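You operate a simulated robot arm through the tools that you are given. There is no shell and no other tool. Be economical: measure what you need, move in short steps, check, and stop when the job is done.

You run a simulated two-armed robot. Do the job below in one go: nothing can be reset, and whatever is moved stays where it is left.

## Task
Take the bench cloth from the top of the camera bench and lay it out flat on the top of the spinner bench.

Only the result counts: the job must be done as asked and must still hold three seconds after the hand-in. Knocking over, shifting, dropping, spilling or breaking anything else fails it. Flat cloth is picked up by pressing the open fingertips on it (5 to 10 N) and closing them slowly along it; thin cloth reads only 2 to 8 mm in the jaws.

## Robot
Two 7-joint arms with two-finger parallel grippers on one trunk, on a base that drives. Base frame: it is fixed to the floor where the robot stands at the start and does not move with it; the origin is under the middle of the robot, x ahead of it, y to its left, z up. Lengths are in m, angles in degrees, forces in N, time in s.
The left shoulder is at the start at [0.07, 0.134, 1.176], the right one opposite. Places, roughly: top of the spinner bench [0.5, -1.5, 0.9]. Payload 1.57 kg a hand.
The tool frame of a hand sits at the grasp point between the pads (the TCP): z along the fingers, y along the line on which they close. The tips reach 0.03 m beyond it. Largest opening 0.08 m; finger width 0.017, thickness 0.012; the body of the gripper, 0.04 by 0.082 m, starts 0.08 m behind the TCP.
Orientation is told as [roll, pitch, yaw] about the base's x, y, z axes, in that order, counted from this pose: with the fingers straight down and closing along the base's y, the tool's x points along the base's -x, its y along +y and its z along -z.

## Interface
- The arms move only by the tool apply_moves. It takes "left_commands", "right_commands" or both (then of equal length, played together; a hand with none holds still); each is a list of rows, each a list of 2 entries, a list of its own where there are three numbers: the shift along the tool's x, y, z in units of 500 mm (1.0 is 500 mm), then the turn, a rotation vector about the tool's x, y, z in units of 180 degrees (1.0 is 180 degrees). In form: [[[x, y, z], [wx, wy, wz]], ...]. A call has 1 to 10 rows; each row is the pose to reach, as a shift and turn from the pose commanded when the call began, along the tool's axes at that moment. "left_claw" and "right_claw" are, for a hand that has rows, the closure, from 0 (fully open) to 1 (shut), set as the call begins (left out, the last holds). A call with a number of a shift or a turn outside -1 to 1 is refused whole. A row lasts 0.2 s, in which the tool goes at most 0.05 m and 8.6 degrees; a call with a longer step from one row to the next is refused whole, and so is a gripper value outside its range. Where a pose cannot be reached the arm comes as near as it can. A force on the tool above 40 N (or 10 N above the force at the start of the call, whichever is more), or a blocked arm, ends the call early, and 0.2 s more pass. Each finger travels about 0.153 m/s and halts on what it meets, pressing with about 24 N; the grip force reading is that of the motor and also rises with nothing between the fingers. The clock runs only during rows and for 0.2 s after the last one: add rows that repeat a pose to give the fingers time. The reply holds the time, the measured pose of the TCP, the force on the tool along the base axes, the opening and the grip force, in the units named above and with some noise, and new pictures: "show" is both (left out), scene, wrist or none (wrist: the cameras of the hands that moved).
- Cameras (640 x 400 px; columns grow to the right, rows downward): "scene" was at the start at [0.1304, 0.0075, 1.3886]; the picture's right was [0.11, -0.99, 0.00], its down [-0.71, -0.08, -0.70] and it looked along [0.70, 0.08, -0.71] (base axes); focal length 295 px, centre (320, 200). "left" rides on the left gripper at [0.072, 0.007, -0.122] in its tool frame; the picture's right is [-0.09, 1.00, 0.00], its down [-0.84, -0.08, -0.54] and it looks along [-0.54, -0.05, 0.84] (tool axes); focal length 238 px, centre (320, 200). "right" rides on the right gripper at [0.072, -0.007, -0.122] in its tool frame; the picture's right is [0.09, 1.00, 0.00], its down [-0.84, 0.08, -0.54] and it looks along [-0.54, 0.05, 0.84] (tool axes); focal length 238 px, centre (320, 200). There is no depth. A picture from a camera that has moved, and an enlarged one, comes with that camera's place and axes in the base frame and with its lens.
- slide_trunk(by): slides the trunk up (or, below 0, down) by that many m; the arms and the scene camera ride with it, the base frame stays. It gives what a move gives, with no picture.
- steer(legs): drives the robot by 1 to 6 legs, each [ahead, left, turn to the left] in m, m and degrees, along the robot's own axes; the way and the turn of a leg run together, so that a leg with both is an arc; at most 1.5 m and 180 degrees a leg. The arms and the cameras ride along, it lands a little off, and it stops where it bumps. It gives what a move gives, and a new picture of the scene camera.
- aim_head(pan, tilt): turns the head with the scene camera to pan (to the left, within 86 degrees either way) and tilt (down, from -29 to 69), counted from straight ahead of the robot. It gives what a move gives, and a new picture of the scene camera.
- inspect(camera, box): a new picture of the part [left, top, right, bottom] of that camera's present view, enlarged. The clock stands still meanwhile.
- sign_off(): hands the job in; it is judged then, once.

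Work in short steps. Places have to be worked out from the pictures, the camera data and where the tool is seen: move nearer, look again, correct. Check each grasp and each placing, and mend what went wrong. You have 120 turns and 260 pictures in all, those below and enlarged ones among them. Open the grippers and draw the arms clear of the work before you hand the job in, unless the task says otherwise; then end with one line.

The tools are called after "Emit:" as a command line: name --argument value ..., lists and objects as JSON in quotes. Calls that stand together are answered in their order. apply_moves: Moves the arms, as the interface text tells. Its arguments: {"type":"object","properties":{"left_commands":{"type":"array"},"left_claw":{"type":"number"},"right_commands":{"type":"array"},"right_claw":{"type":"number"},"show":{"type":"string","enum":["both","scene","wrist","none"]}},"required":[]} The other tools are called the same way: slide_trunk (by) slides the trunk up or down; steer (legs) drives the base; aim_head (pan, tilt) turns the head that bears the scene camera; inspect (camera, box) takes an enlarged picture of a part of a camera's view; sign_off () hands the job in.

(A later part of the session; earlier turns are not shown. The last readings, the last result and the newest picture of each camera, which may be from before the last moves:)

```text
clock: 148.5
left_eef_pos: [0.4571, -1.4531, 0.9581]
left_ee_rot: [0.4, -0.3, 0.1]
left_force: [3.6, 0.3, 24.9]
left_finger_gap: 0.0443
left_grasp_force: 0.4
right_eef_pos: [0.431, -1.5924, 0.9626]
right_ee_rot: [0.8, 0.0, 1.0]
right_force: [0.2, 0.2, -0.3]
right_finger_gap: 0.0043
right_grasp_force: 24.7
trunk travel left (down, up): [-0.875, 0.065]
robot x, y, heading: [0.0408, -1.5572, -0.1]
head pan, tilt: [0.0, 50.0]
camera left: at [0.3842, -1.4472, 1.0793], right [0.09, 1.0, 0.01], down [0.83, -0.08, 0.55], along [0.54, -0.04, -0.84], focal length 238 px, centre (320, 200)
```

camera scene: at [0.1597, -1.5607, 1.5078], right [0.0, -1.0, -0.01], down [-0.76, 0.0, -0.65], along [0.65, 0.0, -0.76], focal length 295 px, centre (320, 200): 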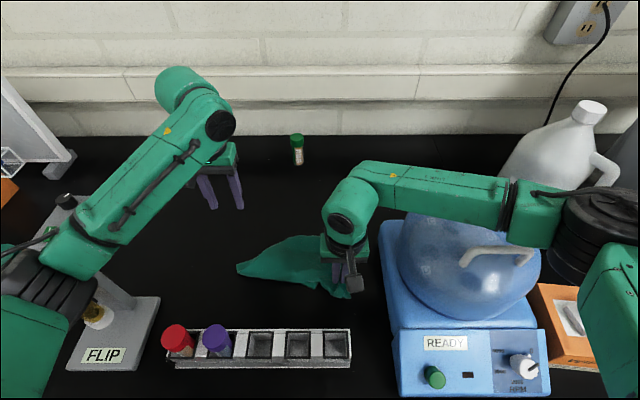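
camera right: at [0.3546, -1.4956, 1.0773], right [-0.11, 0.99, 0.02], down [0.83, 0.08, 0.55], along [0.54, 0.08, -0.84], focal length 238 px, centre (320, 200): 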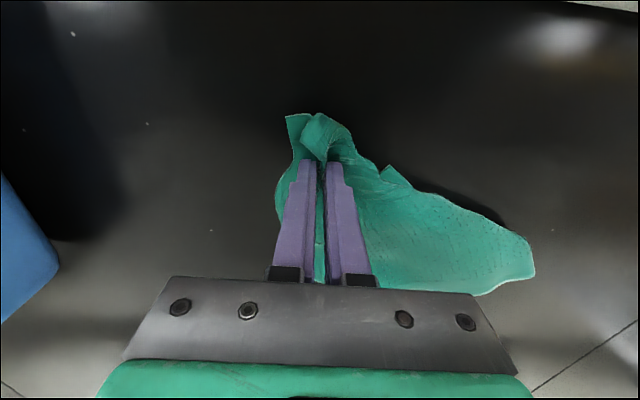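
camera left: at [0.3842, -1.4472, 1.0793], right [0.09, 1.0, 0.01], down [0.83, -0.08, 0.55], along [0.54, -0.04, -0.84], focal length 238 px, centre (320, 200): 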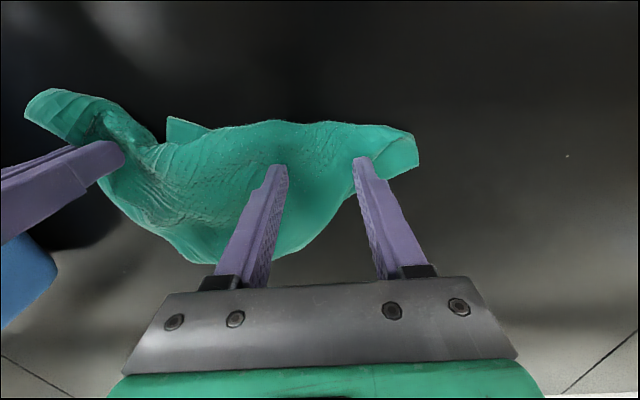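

Both fingers are on the cloth about 3 cm from A. I ease the pressure and close in steps.

Emit:
apply_moves --left_commands '[[[0, 0, -0.005], [0, 0, 0]], [[0, 0, -0.005], [0, 0, 0]]]' --left_claw 0.56 --show "none"

Emit:
apply_moves --left_commands '[[[0, 0, 0], [0, 0, 0]], [[0, 0, 0], [0, 0, 0]]]' --left_claw 0.68 --show "none"

Emit:
apply_moves --left_commands '[[[0, 0, 0], [0, 0, 0]], [[0, 0, 0], [0, 0, 0]]]' --left_claw 0.8 --show "none"

Emit:
apply_moves --left_commands '[[[0, 0, 0.001], [0, 0, 0]], [[0, 0, 0.001], [0, 0, 0]]]' --left_claw 0.9 --show "none"

Emit:
apply_moves --left_commands '[[[0, 0, 0], [0, 0, 0]], [[0, 0, 0], [0, 0, 0]], [[0, 0, 0], [0, 0, 0]]]' --left_claw 1 --show "wrist"

```text
clock: 149.1
left_eef_pos: [0.4559, -1.4509, 0.9583]
left_ee_rot: [0.4, 0.0, 0.1]
left_force: [0.7, 4.2, 17.8]
left_finger_gap: 0.0328
left_grasp_force: 0.1
right_eef_pos: [0.4317, -1.5912, 0.9612]
right_ee_rot: [0.8, 0.0, 0.9]
right_force: [0.6, -0.9, -0.2]
right_finger_gap: 0.0042
right_grasp_force: 23.8
trunk travel left (down, up): [-0.875, 0.065]
robot x, y, heading: [0.0372, -1.5484, 0.1]
head pan, tilt: [0.0, 50.0]
```

```text
clock: 149.7
left_eef_pos: [0.4556, -1.4535, 0.9585]
left_ee_rot: [0.4, 0.0, 0.1]
left_force: [-0.5, -0.3, 16.1]
left_finger_gap: 0.0252
left_grasp_force: 0.0
right_eef_pos: [0.43, -1.5911, 0.9623]
right_ee_rot: [0.8, 0.0, 1.0]
right_force: [0.1, 0.7, 0.1]
right_finger_gap: 0.0042
right_grasp_force: 24.2
trunk travel left (down, up): [-0.875, 0.065]
robot x, y, heading: [0.0407, -1.5505, -0.2]
head pan, tilt: [0.0, 50.0]
```

```text
clock: 150.3
left_eef_pos: [0.4555, -1.4521, 0.9599]
left_ee_rot: [0.4, 0.1, 0.1]
left_force: [-1.2, 1.2, 16.0]
left_finger_gap: 0.0142
left_grasp_force: 0.1
right_eef_pos: [0.4296, -1.5917, 0.9621]
right_ee_rot: [0.8, 0.1, 1.0]
right_force: [-0.1, 0.3, -0.5]
right_finger_gap: 0.0042
right_grasp_force: 23.6
trunk travel left (down, up): [-0.875, 0.065]
robot x, y, heading: [0.0388, -1.5512, -0.3]
head pan, tilt: [0.0, 50.0]
```

```text
clock: 150.9
left_eef_pos: [0.4557, -1.4524, 0.9584]
left_ee_rot: [0.4, -0.1, 0.1]
left_force: [-1.0, 0.8, 17.9]
left_finger_gap: 0.0056
left_grasp_force: 0.1
right_eef_pos: [0.4293, -1.5928, 0.9633]
right_ee_rot: [0.8, 0.0, 1.0]
right_force: [-0.1, -0.2, -0.3]
right_finger_gap: 0.0043
right_grasp_force: 23.6
trunk travel left (down, up): [-0.875, 0.065]
robot x, y, heading: [0.0417, -1.5509, -0.2]
head pan, tilt: [0.0, 50.0]
```

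```text
clock: 151.7
left_eef_pos: [0.4546, -1.4527, 0.9595]
left_ee_rot: [0.4, -0.1, 0.1]
left_force: [-1.1, -5.5, 18.6]
left_finger_gap: 0.0
left_grasp_force: 21.0
right_eef_pos: [0.431, -1.594, 0.9621]
right_ee_rot: [0.9, 0.0, 1.0]
right_force: [0.0, 0.1, 0.7]
right_finger_gap: 0.0041
right_grasp_force: 23.5
trunk travel left (down, up): [-0.875, 0.065]
robot x, y, heading: [0.0384, -1.5503, -0.1]
head pan, tilt: [0.0, 50.0]
camera left: at [0.3832, -1.4486, 1.0801], right [0.09, 1.0, 0.01], down [0.84, -0.08, 0.54], along [0.54, -0.04, -0.84], focal length 238 px, centre (320, 200)
```

left: 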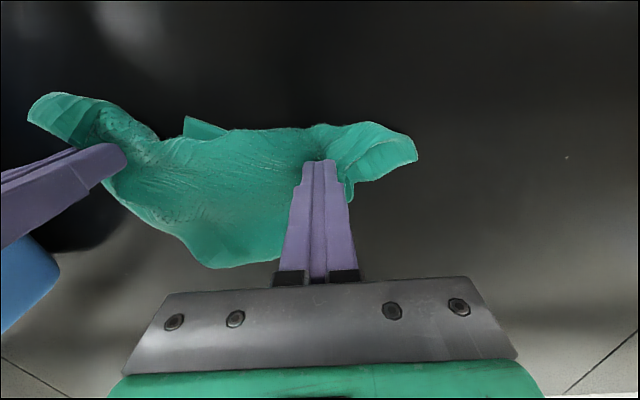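

The left slipped, probably because I pressed too hard (18 N). I reopen, and press again more lightly.

Emit:
apply_moves --left_commands '[[[0, 0, -0.03], [0, 0, 0]], [[0, -0.004, -0.03], [0, 0, 0]], [[0, -0.004, -0.012], [0, 0, 0]], [[0, -0.004, -0.007], [0, 0, 0]], [[0, -0.004, -0.005], [0, 0, 0]]]' --left_claw 0.42 --show "none"

```text
clock: 152.9
left_eef_pos: [0.4565, -1.4545, 0.96]
left_ee_rot: [0.4, 0.0, 0.1]
left_force: [-0.9, -0.2, 5.9]
left_finger_gap: 0.0461
left_grasp_force: 0.0
right_eef_pos: [0.4318, -1.5912, 0.9617]
right_ee_rot: [0.9, 0.0, 1.0]
right_force: [0.3, -0.8, -0.3]
right_finger_gap: 0.0044
right_grasp_force: 24.1
trunk travel left (down, up): [-0.875, 0.065]
robot x, y, heading: [0.0356, -1.5512, -0.2]
head pan, tilt: [0.0, 50.0]
```

5.9 N, as it should be. I close in small steps, pressing slightly more at the end.

Emit:
apply_moves --left_commands '[[[0, 0, 0], [0, 0, 0]], [[0, 0, 0], [0, 0, 0]]]' --left_claw 0.56 --show "none"

Emit:
apply_moves --left_commands '[[[0, 0, 0], [0, 0, 0]], [[0, 0, 0], [0, 0, 0]]]' --left_claw 0.7 --show "none"

Emit:
apply_moves --left_commands '[[[0, 0, 0], [0, 0, 0]], [[0, 0, 0], [0, 0, 0]]]' --left_claw 0.82 --show "none"

Emit:
apply_moves --left_commands '[[[0, 0, 0.002], [0, 0, 0]], [[0, 0, 0.002], [0, 0, 0]]]' --left_claw 0.91 --show "none"

Emit:
apply_moves --left_commands '[[[0, 0, 0], [0, 0, 0]], [[0, 0, 0], [0, 0, 0]], [[0, 0, 0], [0, 0, 0]]]' --left_claw 1 --show "wrist"

```text
clock: 153.5
left_eef_pos: [0.4568, -1.4542, 0.9608]
left_ee_rot: [0.4, 0.2, 0.1]
left_force: [0.4, 2.2, 7.5]
left_finger_gap: 0.0336
left_grasp_force: 0.1
right_eef_pos: [0.4316, -1.5908, 0.9607]
right_ee_rot: [0.8, 0.1, 1.0]
right_force: [-0.5, -0.8, 0.2]
right_finger_gap: 0.0043
right_grasp_force: 24.0
trunk travel left (down, up): [-0.875, 0.065]
robot x, y, heading: [0.0391, -1.553, -0.1]
head pan, tilt: [0.0, 50.0]
```

```text
clock: 154.1
left_eef_pos: [0.4569, -1.4551, 0.9602]
left_ee_rot: [0.4, 0.2, 0.0]
left_force: [0.7, -0.4, 7.5]
left_finger_gap: 0.0243
left_grasp_force: 0.1
right_eef_pos: [0.4314, -1.5922, 0.9616]
right_ee_rot: [0.8, 0.1, 1.0]
right_force: [-0.2, 0.4, 0.2]
right_finger_gap: 0.004
right_grasp_force: 23.8
trunk travel left (down, up): [-0.875, 0.065]
robot x, y, heading: [0.0359, -1.5498, 0.0]
head pan, tilt: [0.0, 50.0]
```

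```text
clock: 154.7
left_eef_pos: [0.4564, -1.4541, 0.961]
left_ee_rot: [0.4, 0.0, 0.1]
left_force: [0.7, 1.7, 6.1]
left_finger_gap: 0.0134
left_grasp_force: 0.1
right_eef_pos: [0.4319, -1.5919, 0.9619]
right_ee_rot: [0.8, 0.0, 1.0]
right_force: [0.8, -0.3, 1.2]
right_finger_gap: 0.0044
right_grasp_force: 24.3
trunk travel left (down, up): [-0.875, 0.065]
robot x, y, heading: [0.0403, -1.5534, -0.1]
head pan, tilt: [0.0, 50.0]
```

```text
clock: 155.3
left_eef_pos: [0.4571, -1.4546, 0.961]
left_ee_rot: [0.4, 0.0, 0.2]
left_force: [-0.1, 0.0, 10.3]
left_finger_gap: 0.0086
left_grasp_force: 0.4
right_eef_pos: [0.4307, -1.5916, 0.9622]
right_ee_rot: [0.8, 0.1, 1.1]
right_force: [0.0, 0.1, -0.4]
right_finger_gap: 0.0039
right_grasp_force: 23.7
trunk travel left (down, up): [-0.875, 0.065]
robot x, y, heading: [0.0439, -1.5542, -0.4]
head pan, tilt: [0.0, 50.0]
```

```text
clock: 156.1
left_eef_pos: [0.4575, -1.4556, 0.9587]
left_ee_rot: [0.3, 0.0, 0.0]
left_force: [-0.2, -3.5, 10.9]
left_finger_gap: 0.0045
left_grasp_force: 24.2
right_eef_pos: [0.4309, -1.5936, 0.9621]
right_ee_rot: [1.0, 0.1, 1.1]
right_force: [-0.3, 0.4, 0.6]
right_finger_gap: 0.0044
right_grasp_force: 23.9
trunk travel left (down, up): [-0.875, 0.065]
robot x, y, heading: [0.0363, -1.5523, 0.1]
head pan, tilt: [0.0, 50.0]
camera left: at [0.3847, -1.4503, 1.0811], right [0.09, 1.0, 0.01], down [0.84, -0.08, 0.54], along [0.54, -0.04, -0.84], focal length 238 px, centre (320, 200)
```

left: 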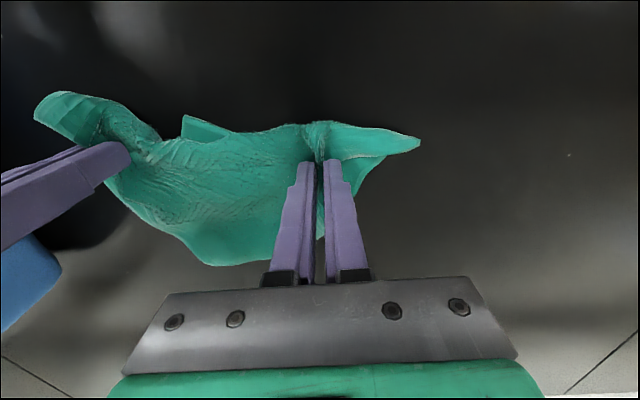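

Both hands now hold the cloth (4.5 mm each). I lift both by 0.22 m, spreading them a little, and look at how it hangs.

Emit:
apply_moves --left_commands '[[[0, 0, -0.06], [0, 0, 0]], [[0, 0.01, -0.12], [0, 0, 0]], [[0, 0.02, -0.18], [0, 0, 0]], [[0, 0.03, -0.24], [0, 0, 0]], [[0, 0.04, -0.3], [0, 0, 0]], [[0, 0.04, -0.37], [0, 0, 0]], [[0, 0.04, -0.44], [0, 0, 0]], [[0, 0.04, -0.44], [0, 0, 0]]]' --right_commands '[[[0, 0, -0.06], [0, 0, 0]], [[0, 0, -0.12], [0, 0, 0]], [[0, 0, -0.18], [0, 0, 0]], [[0, 0, -0.24], [0, 0, 0]], [[0, 0, -0.3], [0, 0, 0]], [[0, 0, -0.37], [0, 0, 0]], [[0, 0, -0.44], [0, 0, 0]], [[0, 0, -0.44], [0, 0, 0]]]' --show "both"

Emit:
inspect --camera "scene" --box '[220, 130, 400, 290]'

```text
clock: 157.9
left_eef_pos: [0.4574, -1.4369, 1.1806]
left_ee_rot: [0.4, 0.1, 0.1]
left_force: [-0.6, -2.4, -0.1]
left_finger_gap: 0.0045
left_grasp_force: 24.4
right_eef_pos: [0.4333, -1.5927, 1.181]
right_ee_rot: [0.7, 0.2, 1.0]
right_force: [-0.5, 2.2, 0.3]
right_finger_gap: 0.0045
right_grasp_force: 24.1
trunk travel left (down, up): [-0.875, 0.065]
robot x, y, heading: [0.037, -1.5515, 0.1]
head pan, tilt: [0.0, 50.0]
camera scene: at [0.166, -1.5533, 1.5073], right [0.0, -1.0, 0.0], down [-0.77, 0.0, -0.64], along [0.64, 0.0, -0.77], focal length 295 px, centre (320, 200)
camera right: at [0.3617, -1.6033, 1.3037], right [-0.11, 0.99, 0.01], down [0.84, 0.08, 0.54], along [0.54, 0.07, -0.84], focal length 238 px, centre (320, 200)
camera left: at [0.3865, -1.4314, 1.3017], right [0.09, 1.0, 0.01], down [0.84, -0.08, 0.54], along [0.54, -0.04, -0.84], focal length 238 px, centre (320, 200)
```

scene: 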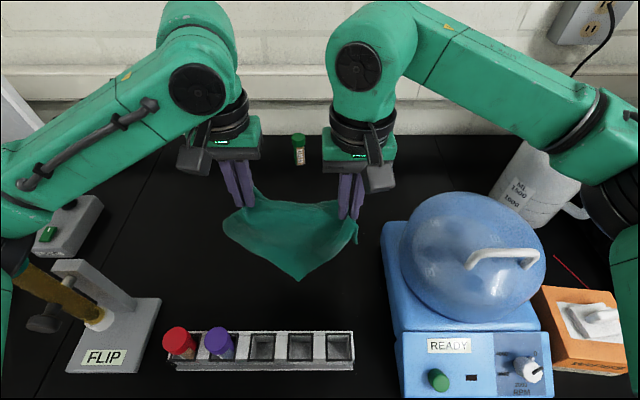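
right: 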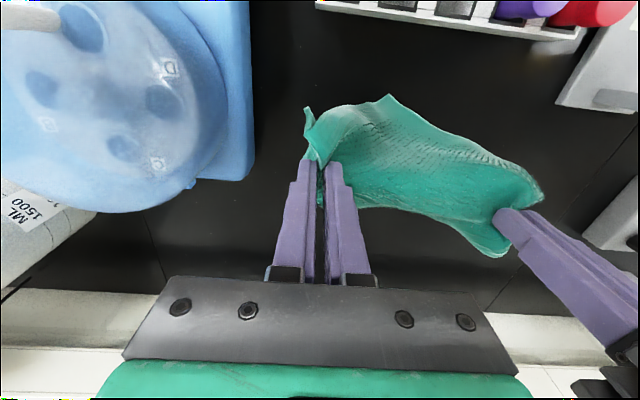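
left: 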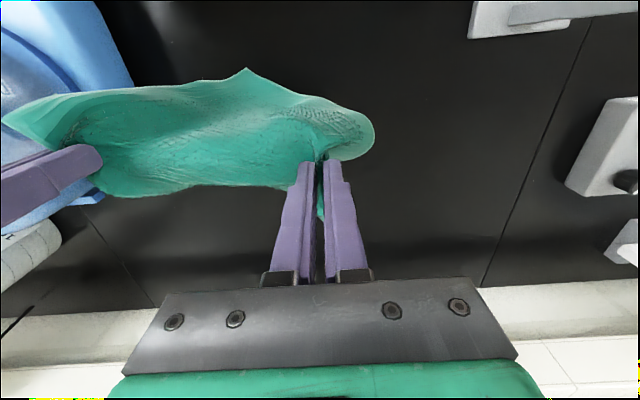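

```text
2.50 times, centred on (310, 210) of scene
camera zoom: at [0.166, -1.5533, 1.5073], right [0.0, -1.0, 0.0], down [-0.77, 0.0, -0.64], along [0.64, 0.0, -0.77], focal length 738 px, centre (345, 175)
```

zoom: 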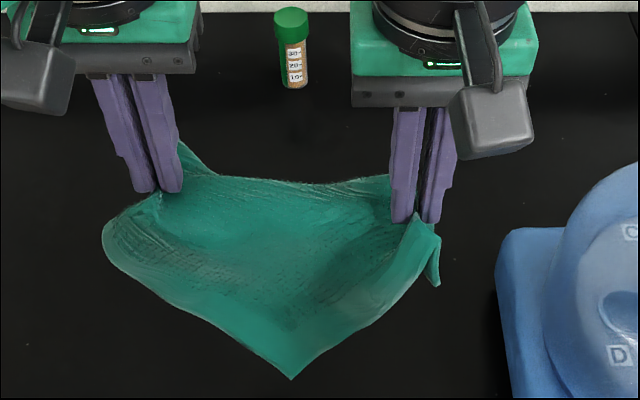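

The cloth is open now: corner D hangs to the front, the rest behind. I carry it 0.09 m further back over the free area, widen a little, then lower half way.

Emit:
apply_moves --left_commands '[[[-0.05, 0.01, 0], [0, 0, 0]], [[-0.1, 0.03, 0], [0, 0, 0]], [[-0.15, 0.04, 0], [0, 0, 0]], [[-0.18, 0.05, 0], [0, 0, 0]], [[-0.18, 0.05, 0.05], [0, 0, 0]], [[-0.18, 0.05, 0.1], [0, 0, 0]], [[-0.18, 0.05, 0.15], [0, 0, 0]], [[-0.18, 0.05, 0.2], [0, 0, 0]]]' --right_commands '[[[-0.05, 0, 0], [0, 0, 0]], [[-0.1, 0, 0], [0, 0, 0]], [[-0.15, 0, 0], [0, 0, 0]], [[-0.18, 0, 0], [0, 0, 0]], [[-0.18, 0, 0.05], [0, 0, 0]], [[-0.18, 0, 0.1], [0, 0, 0]], [[-0.18, 0, 0.15], [0, 0, 0]], [[-0.18, 0, 0.2], [0, 0, 0]]]' --show "both"

```text
clock: 159.7
left_eef_pos: [0.5486, -1.4107, 1.0784]
left_ee_rot: [0.4, 0.3, 0.0]
left_force: [-1.8, -14.5, -0.2]
left_finger_gap: 0.0055
left_grasp_force: 24.0
right_eef_pos: [0.5226, -1.591, 1.081]
right_ee_rot: [0.8, 0.2, 1.0]
right_force: [2.6, 14.7, 0.3]
right_finger_gap: 0.0042
right_grasp_force: 24.2
trunk travel left (down, up): [-0.875, 0.065]
robot x, y, heading: [0.0387, -1.5546, 0.1]
head pan, tilt: [0.0, 50.0]
camera scene: at [0.167, -1.5531, 1.5072], right [0.0, -1.0, 0.0], down [-0.77, 0.0, -0.64], along [0.64, 0.0, -0.77], focal length 295 px, centre (320, 200)
camera right: at [0.4513, -1.6005, 1.203], right [-0.11, 0.99, 0.01], down [0.84, 0.08, 0.54], along [0.54, 0.07, -0.84], focal length 238 px, centre (320, 200)
camera left: at [0.4768, -1.4056, 1.2006], right [0.09, 1.0, 0.01], down [0.84, -0.08, 0.54], along [0.54, -0.04, -0.84], focal length 238 px, centre (320, 200)
```

scene: 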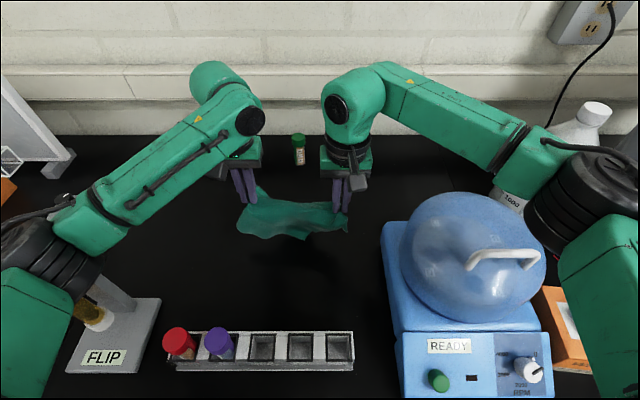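
right: 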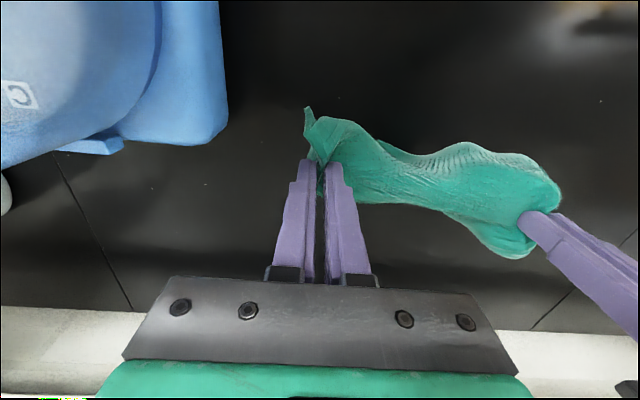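
left: 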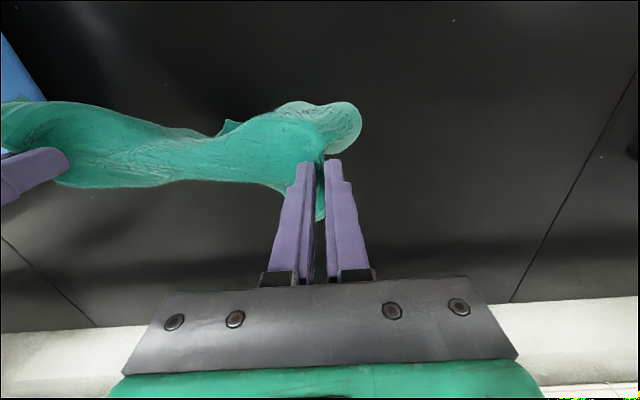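

The line between the hands is taut. I zoom in to see how both wings hang before lowering further.

Emit:
inspect --camera "scene" --box '[220, 170, 370, 260]'

```text
4.27 times, centred on (295, 215) of scene
camera zoom: at [0.167, -1.5531, 1.5072], right [0.0, -1.0, 0.0], down [-0.77, 0.0, -0.64], along [0.64, 0.0, -0.77], focal length 1259 px, centre (427, 136)
```

zoom: 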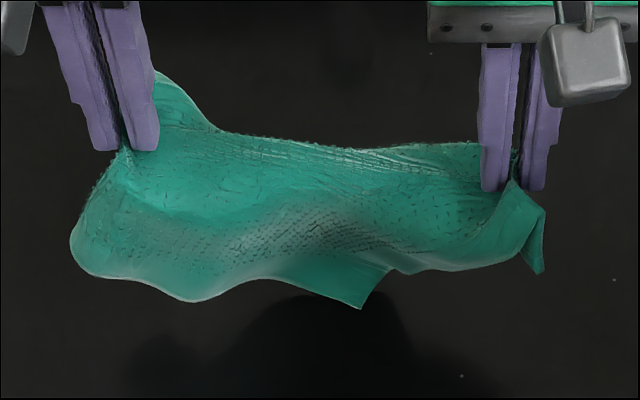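

The cloth hangs as a sheet below the back edge (C–B) between the hands, with the lower part leaning to the front. I will lay it by touching down near x≈0.43 and sweeping the hands backwards (+x). First I raise slightly, move 0.095 m nearer and lower to touch.

Emit:
apply_moves --left_commands '[[[0.03, -0.02, -0.05], [0, 0, 0]], [[0.08, -0.02, -0.08], [0, 0, 0]], [[0.13, -0.02, -0.08], [0, 0, 0]], [[0.18, -0.02, -0.08], [0, 0, 0]], [[0.19, -0.02, -0.04], [0, 0, 0]], [[0.19, -0.02, 0.01], [0, 0, 0]], [[0.19, -0.02, 0.04], [0, 0, 0]], [[0.19, -0.02, 0.05], [0, 0, 0]]]' --right_commands '[[[0.03, 0, -0.05], [0, 0, 0]], [[0.08, 0, -0.08], [0, 0, 0]], [[0.13, 0, -0.08], [0, 0, 0]], [[0.17, 0, -0.08], [0, 0, 0]], [[0.17, 0, -0.04], [0, 0, 0]], [[0.17, 0, 0.01], [0, 0, 0]], [[0.17, 0, 0.04], [0, 0, 0]], [[0.17, 0, 0.05], [0, 0, 0]]]' --show "none"

Emit:
inspect --camera "scene" --box '[210, 180, 390, 310]'

```text
clock: 161.5
left_eef_pos: [0.4496, -1.4198, 1.0549]
left_ee_rot: [0.4, -0.1, 0.1]
left_force: [0.1, -7.2, -0.9]
left_finger_gap: 0.0043
left_grasp_force: 24.1
right_eef_pos: [0.4369, -1.5939, 1.058]
right_ee_rot: [0.8, 0.1, 1.1]
right_force: [0.9, 5.4, 0.1]
right_finger_gap: 0.0044
right_grasp_force: 23.9
trunk travel left (down, up): [-0.875, 0.065]
robot x, y, heading: [0.0404, -1.557, -0.2]
head pan, tilt: [0.0, 50.0]
```

```text
3.08 times, centred on (300, 245) of scene
camera zoom: at [0.1632, -1.5538, 1.5075], right [0.0, -1.0, 0.0], down [-0.76, 0.0, -0.64], along [0.64, 0.0, -0.76], focal length 908 px, centre (382, 62)
```

zoom: 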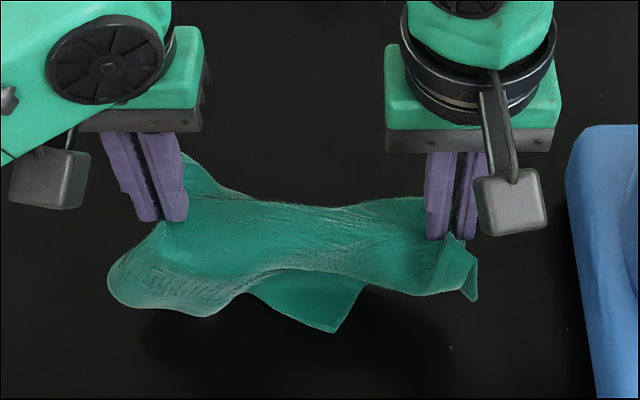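

D hangs beneath the front boundary, leaning forward. Now the sweep backwards while lowering.

Emit:
apply_moves --left_commands '[[[0, 0, 0.03], [0, 0, 0]], [[-0.04, 0, 0.05], [0, 0, 0]], [[-0.09, 0, 0.06], [0, 0, 0]], [[-0.14, 0, 0.075], [0, 0, 0]], [[-0.19, 0, 0.1], [0, 0, 0]], [[-0.23, 0, 0.13], [0, 0, 0]], [[-0.26, 0, 0.16], [0, 0, 0]], [[-0.28, 0, 0.18], [0, 0, 0]]]' --right_commands '[[[0, 0, 0.03], [0, 0, 0]], [[-0.04, 0, 0.05], [0, 0, 0]], [[-0.09, 0, 0.06], [0, 0, 0]], [[-0.14, 0, 0.075], [0, 0, 0]], [[-0.19, 0, 0.1], [0, 0, 0]], [[-0.23, 0, 0.13], [0, 0, 0]], [[-0.26, 0, 0.16], [0, 0, 0]], [[-0.28, 0, 0.18], [0, 0, 0]]]' --show "none"

Emit:
inspect --camera "scene" --box '[200, 150, 400, 300]'

Emit:
inspect --camera "left" --box '[0, 0, 640, 400]'

```text
clock: 163.3
left_eef_pos: [0.5921, -1.4192, 0.9628]
left_ee_rot: [0.4, 0.1, -0.1]
left_force: [-0.8, -4.0, -0.7]
left_finger_gap: 0.0042
left_grasp_force: 24.3
right_eef_pos: [0.578, -1.5882, 0.9664]
right_ee_rot: [0.7, 0.2, 1.0]
right_force: [-0.1, 4.7, -0.5]
right_finger_gap: 0.0039
right_grasp_force: 23.8
trunk travel left (down, up): [-0.875, 0.065]
robot x, y, heading: [0.041, -1.5527, -0.0]
head pan, tilt: [0.0, 50.0]
```

```text
2.67 times, centred on (300, 225) of scene
camera zoom: at [0.166, -1.5532, 1.5073], right [0.0, -1.0, 0.0], down [-0.77, 0.0, -0.64], along [0.64, 0.0, -0.77], focal length 787 px, centre (373, 133)
```

zoom: 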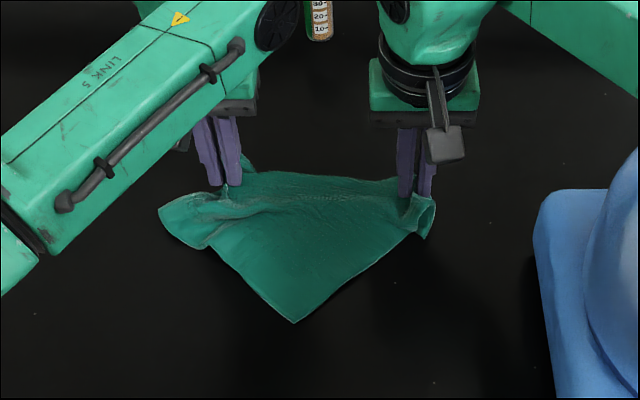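

```text
1.00 times, centred on (320, 200) of left
camera zoom: at [0.5206, -1.414, 1.0849], right [0.09, 1.0, 0.01], down [0.84, -0.08, 0.54], along [0.54, -0.04, -0.84], focal length 238 px, centre (320, 200)
```

zoom: 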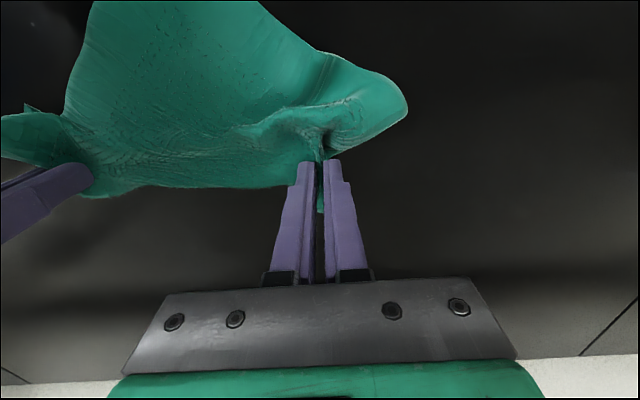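

The D half now lies flat to the front. The B half probably hangs under the line. I raise the line again by 0.13 m and sweep towards the robot so that B trails to the back.

Emit:
apply_moves --left_commands '[[[0, 0, -0.08], [0, 0, 0]], [[0, 0, -0.16], [0, 0, 0]], [[0, 0, -0.25], [0, 0, 0]], [[0.04, 0, -0.25], [0, 0, 0]], [[0.09, 0, -0.24], [0, 0, 0]], [[0.14, 0, -0.21], [0, 0, 0]], [[0.19, 0, -0.16], [0, 0, 0]], [[0.23, 0, -0.09], [0, 0, 0]], [[0.25, 0, -0.02], [0, 0, 0]]]' --right_commands '[[[0, 0, -0.08], [0, 0, 0]], [[0, 0, -0.16], [0, 0, 0]], [[0, 0, -0.25], [0, 0, 0]], [[0.04, 0, -0.25], [0, 0, 0]], [[0.09, 0, -0.24], [0, 0, 0]], [[0.14, 0, -0.21], [0, 0, 0]], [[0.19, 0, -0.16], [0, 0, 0]], [[0.23, 0, -0.09], [0, 0, 0]], [[0.25, 0, -0.02], [0, 0, 0]]]' --show "none"

Emit:
inspect --camera "scene" --box '[200, 150, 400, 300]'

Emit:
inspect --camera "right" --box '[0, 0, 640, 400]'

```text
clock: 165.3
left_eef_pos: [0.4677, -1.4196, 0.9738]
left_ee_rot: [0.4, 0.1, 0.1]
left_force: [-0.2, -4.8, -0.2]
left_finger_gap: 0.0042
left_grasp_force: 24.5
right_eef_pos: [0.4533, -1.591, 0.9764]
right_ee_rot: [0.9, 0.2, 0.9]
right_force: [0.2, 5.3, -0.7]
right_finger_gap: 0.0044
right_grasp_force: 23.9
trunk travel left (down, up): [-0.875, 0.065]
robot x, y, heading: [0.0379, -1.5507, -0.3]
head pan, tilt: [0.0, 50.0]
```

```text
2.67 times, centred on (300, 225) of scene
camera zoom: at [0.1663, -1.553, 1.5073], right [0.0, -1.0, 0.0], down [-0.77, 0.0, -0.64], along [0.64, 0.0, -0.77], focal length 787 px, centre (373, 133)
```

zoom: 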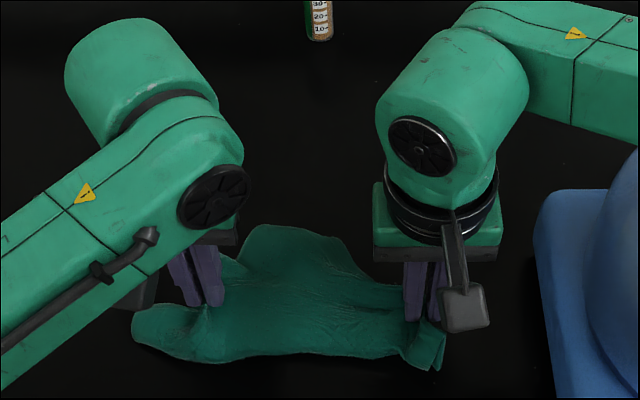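

```text
1.00 times, centred on (320, 200) of right
camera zoom: at [0.3822, -1.6001, 1.0976], right [-0.11, 0.99, 0.01], down [0.84, 0.08, 0.54], along [0.54, 0.07, -0.84], focal length 238 px, centre (320, 200)
```

zoom: 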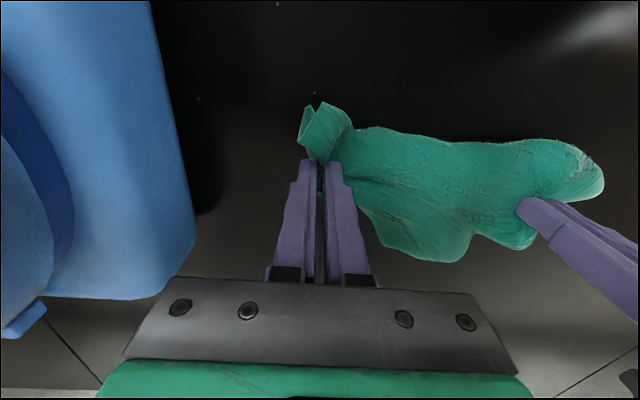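

B's half is now spread to the back; D is bunched underneath close to the line. With the line kept low I slide back (+x) by 0.11 m so that D is drawn out to the front while B is pushed along flat.

Emit:
apply_moves --left_commands '[[[-0.02, 0, 0], [0, 0, 0]], [[-0.06, 0, 0], [0, 0, 0]], [[-0.1, 0, 0], [0, 0, 0]], [[-0.14, 0, 0], [0, 0, 0]], [[-0.18, 0, 0], [0, 0, 0]], [[-0.22, 0, 0], [0, 0, 0]], [[-0.23, 0, 0.02], [0, 0, 0]]]' --right_commands '[[[-0.02, 0, 0], [0, 0, 0]], [[-0.06, 0, 0], [0, 0, 0]], [[-0.1, 0, 0], [0, 0, 0]], [[-0.14, 0, 0], [0, 0, 0]], [[-0.18, 0, 0], [0, 0, 0]], [[-0.22, 0, 0], [0, 0, 0]], [[-0.23, 0, 0.02], [0, 0, 0]]]' --show "none"

Emit:
inspect --camera "scene" --box '[200, 150, 400, 300]'

Emit:
inspect --camera "right" --box '[0, 0, 640, 400]'

```text
clock: 166.9
left_eef_pos: [0.5827, -1.4198, 0.9633]
left_ee_rot: [0.4, 0.2, -0.1]
left_force: [-0.1, -4.0, -0.4]
left_finger_gap: 0.0044
left_grasp_force: 23.8
right_eef_pos: [0.5686, -1.5896, 0.9665]
right_ee_rot: [0.8, 0.2, 1.0]
right_force: [0.0, 4.6, 0.8]
right_finger_gap: 0.0039
right_grasp_force: 23.9
trunk travel left (down, up): [-0.875, 0.065]
robot x, y, heading: [0.0411, -1.5507, -0.2]
head pan, tilt: [0.0, 50.0]
```

```text
2.67 times, centred on (300, 225) of scene
camera zoom: at [0.1662, -1.5532, 1.5073], right [0.0, -1.0, 0.0], down [-0.77, 0.0, -0.64], along [0.64, 0.0, -0.77], focal length 787 px, centre (373, 133)
```

zoom: 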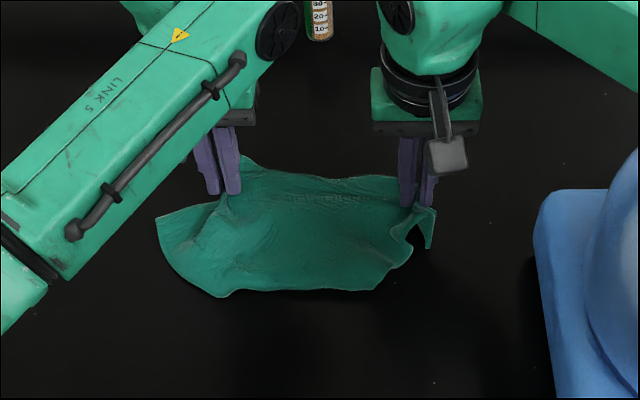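

```text
1.00 times, centred on (320, 200) of right
camera zoom: at [0.4963, -1.5988, 1.0885], right [-0.11, 0.99, 0.01], down [0.84, 0.08, 0.54], along [0.54, 0.07, -0.84], focal length 238 px, centre (320, 200)
```

zoom: 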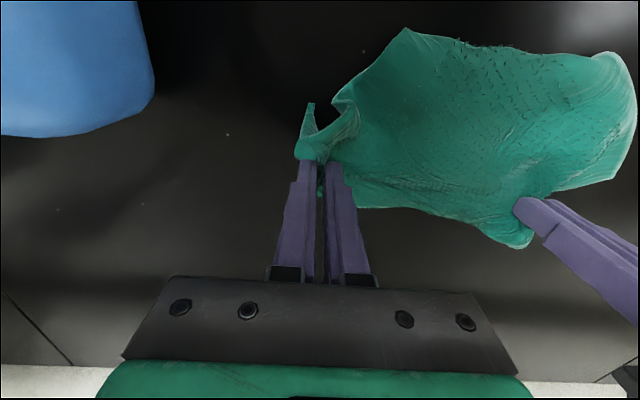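

The cloth spreads, but one wing keeps tucking under. New idea: lay it once more with the line moving backwards (which gave a perfectly flat top half to the front), release, and then flip the top corner over to the back. I raise, go back to x≈0.42, touch down and sweep.

Emit:
apply_moves --left_commands '[[[0, 0, -0.09], [0, 0, 0]], [[0.02, 0, -0.18], [0, 0, 0]], [[0.06, 0, -0.26], [0, 0, 0]], [[0.12, 0, -0.32], [0, 0, 0]], [[0.2, 0, -0.33], [0, 0, 0]], [[0.27, 0, -0.33], [0, 0, 0]], [[0.32, 0, -0.31], [0, 0, 0]], [[0.32, 0, -0.25], [0, 0, 0]], [[0.32, 0, -0.19], [0, 0, 0]], [[0.32, 0, -0.17], [0, 0, 0]]]' --right_commands '[[[0, 0, -0.09], [0, 0, 0]], [[0.02, 0, -0.18], [0, 0, 0]], [[0.06, 0, -0.26], [0, 0, 0]], [[0.12, 0, -0.32], [0, 0, 0]], [[0.2, 0, -0.33], [0, 0, 0]], [[0.26, 0, -0.33], [0, 0, 0]], [[0.3, 0, -0.31], [0, 0, 0]], [[0.3, 0, -0.25], [0, 0, 0]], [[0.3, 0, -0.19], [0, 0, 0]], [[0.3, 0, -0.17], [0, 0, 0]]]' --show "none"

Emit:
inspect --camera "scene" --box '[200, 150, 400, 320]'

Emit:
apply_moves --left_commands '[[[0, 0, 0.03], [0, 0, 0]], [[-0.04, 0, 0.05], [0, 0, 0]], [[-0.09, 0, 0.06], [0, 0, 0]], [[-0.14, 0, 0.075], [0, 0, 0]], [[-0.19, 0, 0.1], [0, 0, 0]], [[-0.23, 0, 0.13], [0, 0, 0]], [[-0.26, 0, 0.16], [0, 0, 0]], [[-0.28, 0, 0.18], [0, 0, 0]]]' --right_commands '[[[0, 0, 0.03], [0, 0, 0]], [[-0.04, 0, 0.05], [0, 0, 0]], [[-0.09, 0, 0.06], [0, 0, 0]], [[-0.14, 0, 0.075], [0, 0, 0]], [[-0.19, 0, 0.1], [0, 0, 0]], [[-0.23, 0, 0.13], [0, 0, 0]], [[-0.26, 0, 0.16], [0, 0, 0]], [[-0.28, 0, 0.18], [0, 0, 0]]]' --show "none"

Emit:
inspect --camera "scene" --box '[200, 150, 400, 320]'

```text
clock: 169.1
left_eef_pos: [0.4222, -1.4192, 1.0494]
left_ee_rot: [0.4, 0.1, 0.1]
left_force: [0.5, -6.3, -0.8]
left_finger_gap: 0.0045
left_grasp_force: 24.4
right_eef_pos: [0.4174, -1.5922, 1.0522]
right_ee_rot: [0.7, 0.1, 1.0]
right_force: [-0.3, 6.7, -0.8]
right_finger_gap: 0.0043
right_grasp_force: 23.8
trunk travel left (down, up): [-0.875, 0.065]
robot x, y, heading: [0.0383, -1.5494, -0.2]
head pan, tilt: [0.0, 50.0]
```

```text
2.35 times, centred on (300, 235) of scene
camera zoom: at [0.1658, -1.5516, 1.5073], right [0.0, -1.0, 0.0], down [-0.77, 0.0, -0.64], along [0.64, 0.0, -0.77], focal length 694 px, centre (367, 118)
```

zoom: 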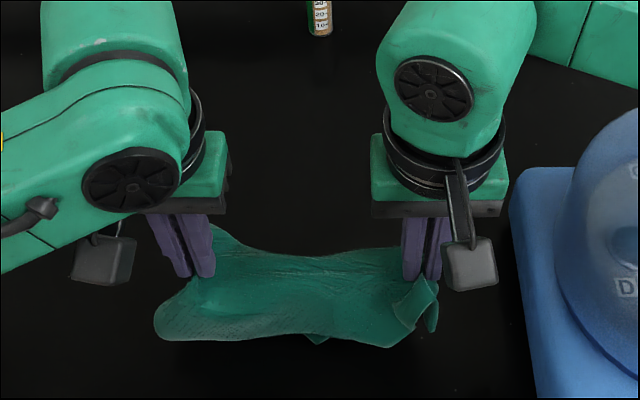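

```text
clock: 170.9
left_eef_pos: [0.5615, -1.4184, 0.9591]
left_ee_rot: [0.4, 0.0, 0.1]
left_force: [-0.1, -4.5, 2.4]
left_finger_gap: 0.0045
left_grasp_force: 23.6
right_eef_pos: [0.5569, -1.5896, 0.9615]
right_ee_rot: [0.8, 0.2, 1.0]
right_force: [0.2, 5.0, 2.0]
right_finger_gap: 0.004
right_grasp_force: 23.6
trunk travel left (down, up): [-0.875, 0.065]
robot x, y, heading: [0.0387, -1.5505, -0.1]
head pan, tilt: [0.0, 50.0]
```

```text
2.35 times, centred on (300, 235) of scene
camera zoom: at [0.1659, -1.553, 1.5074], right [0.0, -1.0, 0.0], down [-0.77, 0.0, -0.64], along [0.64, 0.0, -0.77], focal length 694 px, centre (367, 118)
```

zoom: 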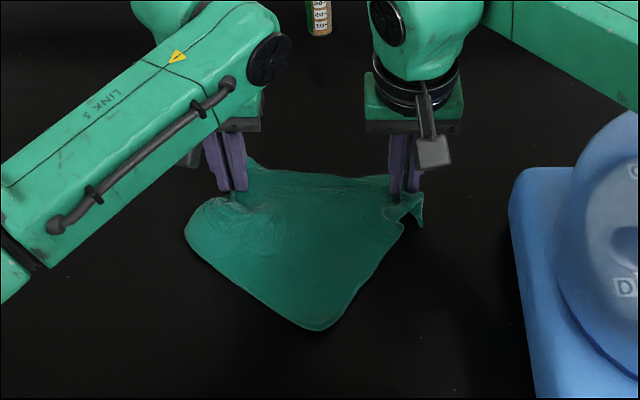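

The front half lies smooth and flat now. I release both hands gently, lift them, and look at the whole cloth.

Emit:
apply_moves --left_commands '[[[0, 0, 0], [0, 0, 0]], [[0, 0, 0], [0, 0, 0]]]' --right_commands '[[[0, 0, 0], [0, 0, 0]], [[0, 0, 0], [0, 0, 0]]]' --left_claw 0.8 --right_claw 0.8 --show "none"

Emit:
apply_moves --left_commands '[[[0, 0, -0.02], [0, 0, 0]], [[0, 0, -0.08], [0, 0, 0]], [[0, 0.04, -0.16], [0, 0, 0]], [[0, 0.12, -0.22], [0, 0, 0]], [[0.06, 0.2, -0.26], [0, 0, 0]], [[0.12, 0.26, -0.3], [0, 0, 0]]]' --right_commands '[[[0, 0, -0.02], [0, 0, 0]], [[0, 0, -0.08], [0, 0, 0]], [[0, 0, -0.16], [0, 0, 0]], [[0, 0, -0.24], [0, 0, 0]], [[0, 0, -0.3], [0, 0, 0]], [[0, 0, -0.3], [0, 0, 0]]]' --left_claw 0.5 --right_claw 0.5 --show "none"

Emit:
inspect --camera "scene" --box '[200, 150, 400, 300]'

Emit:
inspect --camera "right" --box '[0, 0, 640, 400]'

```text
clock: 171.5
left_eef_pos: [0.5612, -1.4186, 0.9587]
left_ee_rot: [0.4, 0.1, 0.1]
left_force: [-0.7, -0.9, 0.7]
left_finger_gap: 0.0163
left_grasp_force: 0.5
right_eef_pos: [0.5568, -1.5912, 0.9622]
right_ee_rot: [0.8, 0.2, 1.0]
right_force: [0.2, -0.4, 0.7]
right_finger_gap: 0.0162
right_grasp_force: 0.3
trunk travel left (down, up): [-0.875, 0.065]
robot x, y, heading: [0.0396, -1.5523, -0.1]
head pan, tilt: [0.0, 50.0]
```

```text
refused: row 5 steps farther than a row can; nothing moved
```

```text
2.67 times, centred on (300, 225) of scene
camera zoom: at [0.1657, -1.5531, 1.5073], right [0.0, -1.0, 0.0], down [-0.77, 0.0, -0.64], along [0.64, 0.0, -0.77], focal length 787 px, centre (373, 133)
```

zoom: 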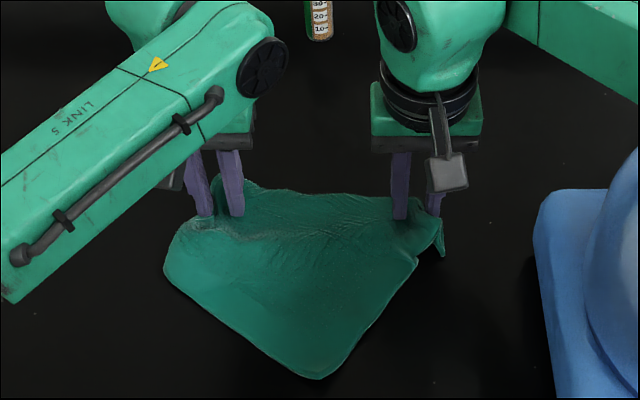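

```text
1.00 times, centred on (320, 200) of right
camera zoom: at [0.4858, -1.5985, 1.0832], right [-0.11, 0.99, 0.01], down [0.84, 0.08, 0.54], along [0.54, 0.07, -0.84], focal length 238 px, centre (320, 200)
```

zoom: 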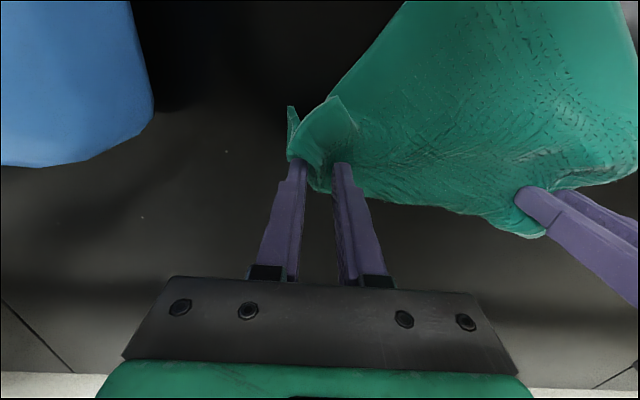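

Opened at the table; now I lift both hands with smaller steps and look again.

Emit:
apply_moves --left_commands '[[[0, 0, -0.02], [0, 0, 0]], [[0, 0, -0.08], [0, 0, 0]], [[0, 0.03, -0.15], [0, 0, 0]], [[0, 0.09, -0.21], [0, 0, 0]], [[0.03, 0.15, -0.26], [0, 0, 0]], [[0.06, 0.21, -0.3], [0, 0, 0]], [[0.09, 0.27, -0.3], [0, 0, 0]]]' --right_commands '[[[0, 0, -0.02], [0, 0, 0]], [[0, 0, -0.08], [0, 0, 0]], [[0, 0, -0.15], [0, 0, 0]], [[0, 0, -0.22], [0, 0, 0]], [[0.04, 0, -0.28], [0, 0, 0]], [[0.08, 0, -0.3], [0, 0, 0]], [[0.12, 0, -0.3], [0, 0, 0]]]' --left_claw 0.5 --right_claw 0.45 --show "none"

Emit:
inspect --camera "scene" --box '[200, 150, 400, 300]'

Emit:
inspect --camera "right" --box '[160, 0, 640, 300]'

```text
clock: 173.1
left_eef_pos: [0.5147, -1.2895, 1.1128]
left_ee_rot: [0.7, -0.1, 0.1]
left_force: [-0.8, -0.4, 1.0]
left_finger_gap: 0.0402
left_grasp_force: 0.1
right_eef_pos: [0.493, -1.5969, 1.1126]
right_ee_rot: [1.1, 0.0, 1.0]
right_force: [-0.4, -0.2, 0.4]
right_finger_gap: 0.044
right_grasp_force: 0.1
trunk travel left (down, up): [-0.875, 0.065]
robot x, y, heading: [0.0416, -1.5522, 0.1]
head pan, tilt: [0.0, 50.0]
```

```text
2.67 times, centred on (300, 225) of scene
camera zoom: at [0.1614, -1.5599, 1.5081], right [0.0, -1.0, -0.01], down [-0.76, 0.0, -0.65], along [0.65, 0.0, -0.76], focal length 787 px, centre (373, 133)
```

zoom: 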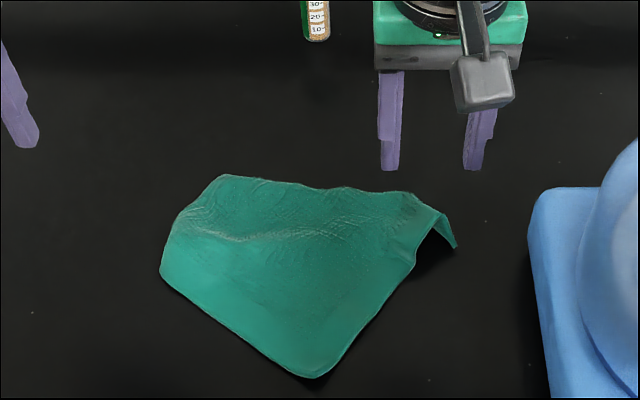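

```text
1.33 times, centred on (400, 150) of right
camera zoom: at [0.422, -1.6059, 1.2344], right [-0.11, 0.99, 0.02], down [0.84, 0.08, 0.54], along [0.54, 0.07, -0.84], focal length 318 px, centre (213, 267)
```

zoom: 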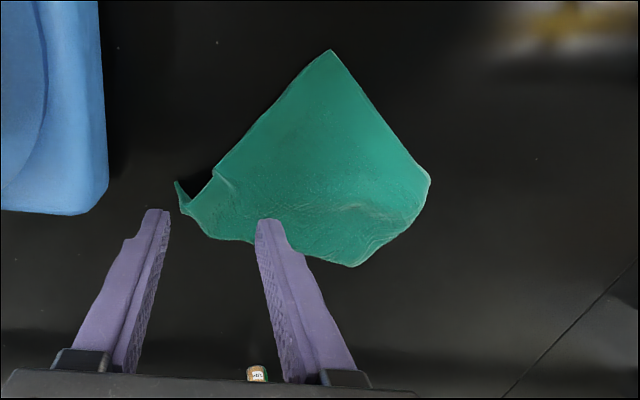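

The cloth now lies as a clean, flat triangle (tip D in front, fold line at the back), the other half underneath. Flipping D backwards is beyond reach, so I first rotate the cloth by about 80° by pressing open fingertips on its centre and turning the hand. I bring the right hand over the centre with yaw −80°.

Emit:
apply_moves --right_commands '[[[-0.01, 0.02, 0], [0, 0, 0.045]], [[-0.02, 0.04, 0], [0, 0, 0.09]], [[-0.03, 0.07, 0.02], [0, 0, 0.135]], [[-0.04, 0.1, 0.05], [0, 0, 0.18]], [[-0.05, 0.13, 0.08], [0, 0, 0.225]], [[-0.054, 0.16, 0.11], [0, 0, 0.27]], [[-0.054, 0.18, 0.14], [0, 0, 0.315]], [[-0.054, 0.184, 0.18], [0, 0, 0.36]], [[-0.054, 0.184, 0.22], [0, 0, 0.405]], [[-0.054, 0.184, 0.25], [0, 0, 0.45]]]' --right_claw 0.15 --show "wrist"

Emit:
apply_moves --right_commands '[[[0, 0, 0.04], [0, 0, 0]], [[0, 0, 0.052], [0, 0, 0]], [[0, 0, 0.058], [0, 0, 0]], [[0, 0, 0.062], [0, 0, 0]]]' --show "none"

```text
clock: 175.3
left_eef_pos: [0.5141, -1.2917, 1.1131]
left_ee_rot: [0.8, -0.1, 0.1]
left_force: [0.2, 0.1, 0.1]
left_finger_gap: 0.0401
left_grasp_force: 0.0
right_eef_pos: [0.5198, -1.5028, 0.9898]
right_ee_rot: [0.4, 1.0, -80.1]
right_force: [0.5, 1.0, 0.1]
right_finger_gap: 0.0677
right_grasp_force: 0.1
trunk travel left (down, up): [-0.875, 0.065]
robot x, y, heading: [0.04, -1.5493, -0.3]
head pan, tilt: [0.0, 50.0]
camera right: at [0.5, -1.4354, 1.113], right [0.97, 0.26, 0.01], down [0.22, -0.82, 0.53], along [0.14, -0.51, -0.85], focal length 238 px, centre (320, 200)
```

right: 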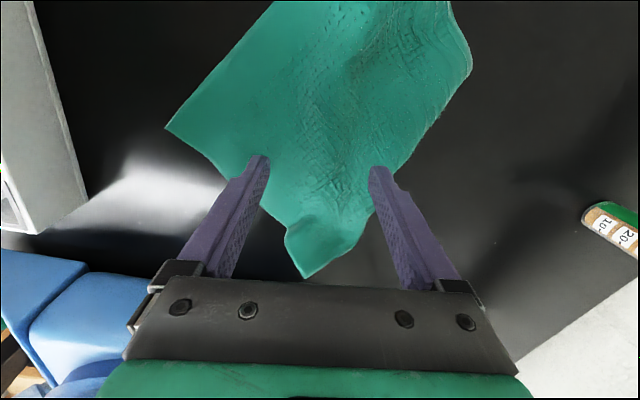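

```text
clock: 176.3
left_eef_pos: [0.5133, -1.2914, 1.113]
left_ee_rot: [0.7, -0.1, 0.1]
left_force: [0.2, 0.5, -0.3]
left_finger_gap: 0.0399
left_grasp_force: 0.2
right_eef_pos: [0.5197, -1.5027, 0.9585]
right_ee_rot: [0.2, 1.0, -79.9]
right_force: [-1.2, 0.3, 0.0]
right_finger_gap: 0.0682
right_grasp_force: 0.1
trunk travel left (down, up): [-0.875, 0.065]
robot x, y, heading: [0.0402, -1.5504, -0.2]
head pan, tilt: [0.0, 50.0]
```

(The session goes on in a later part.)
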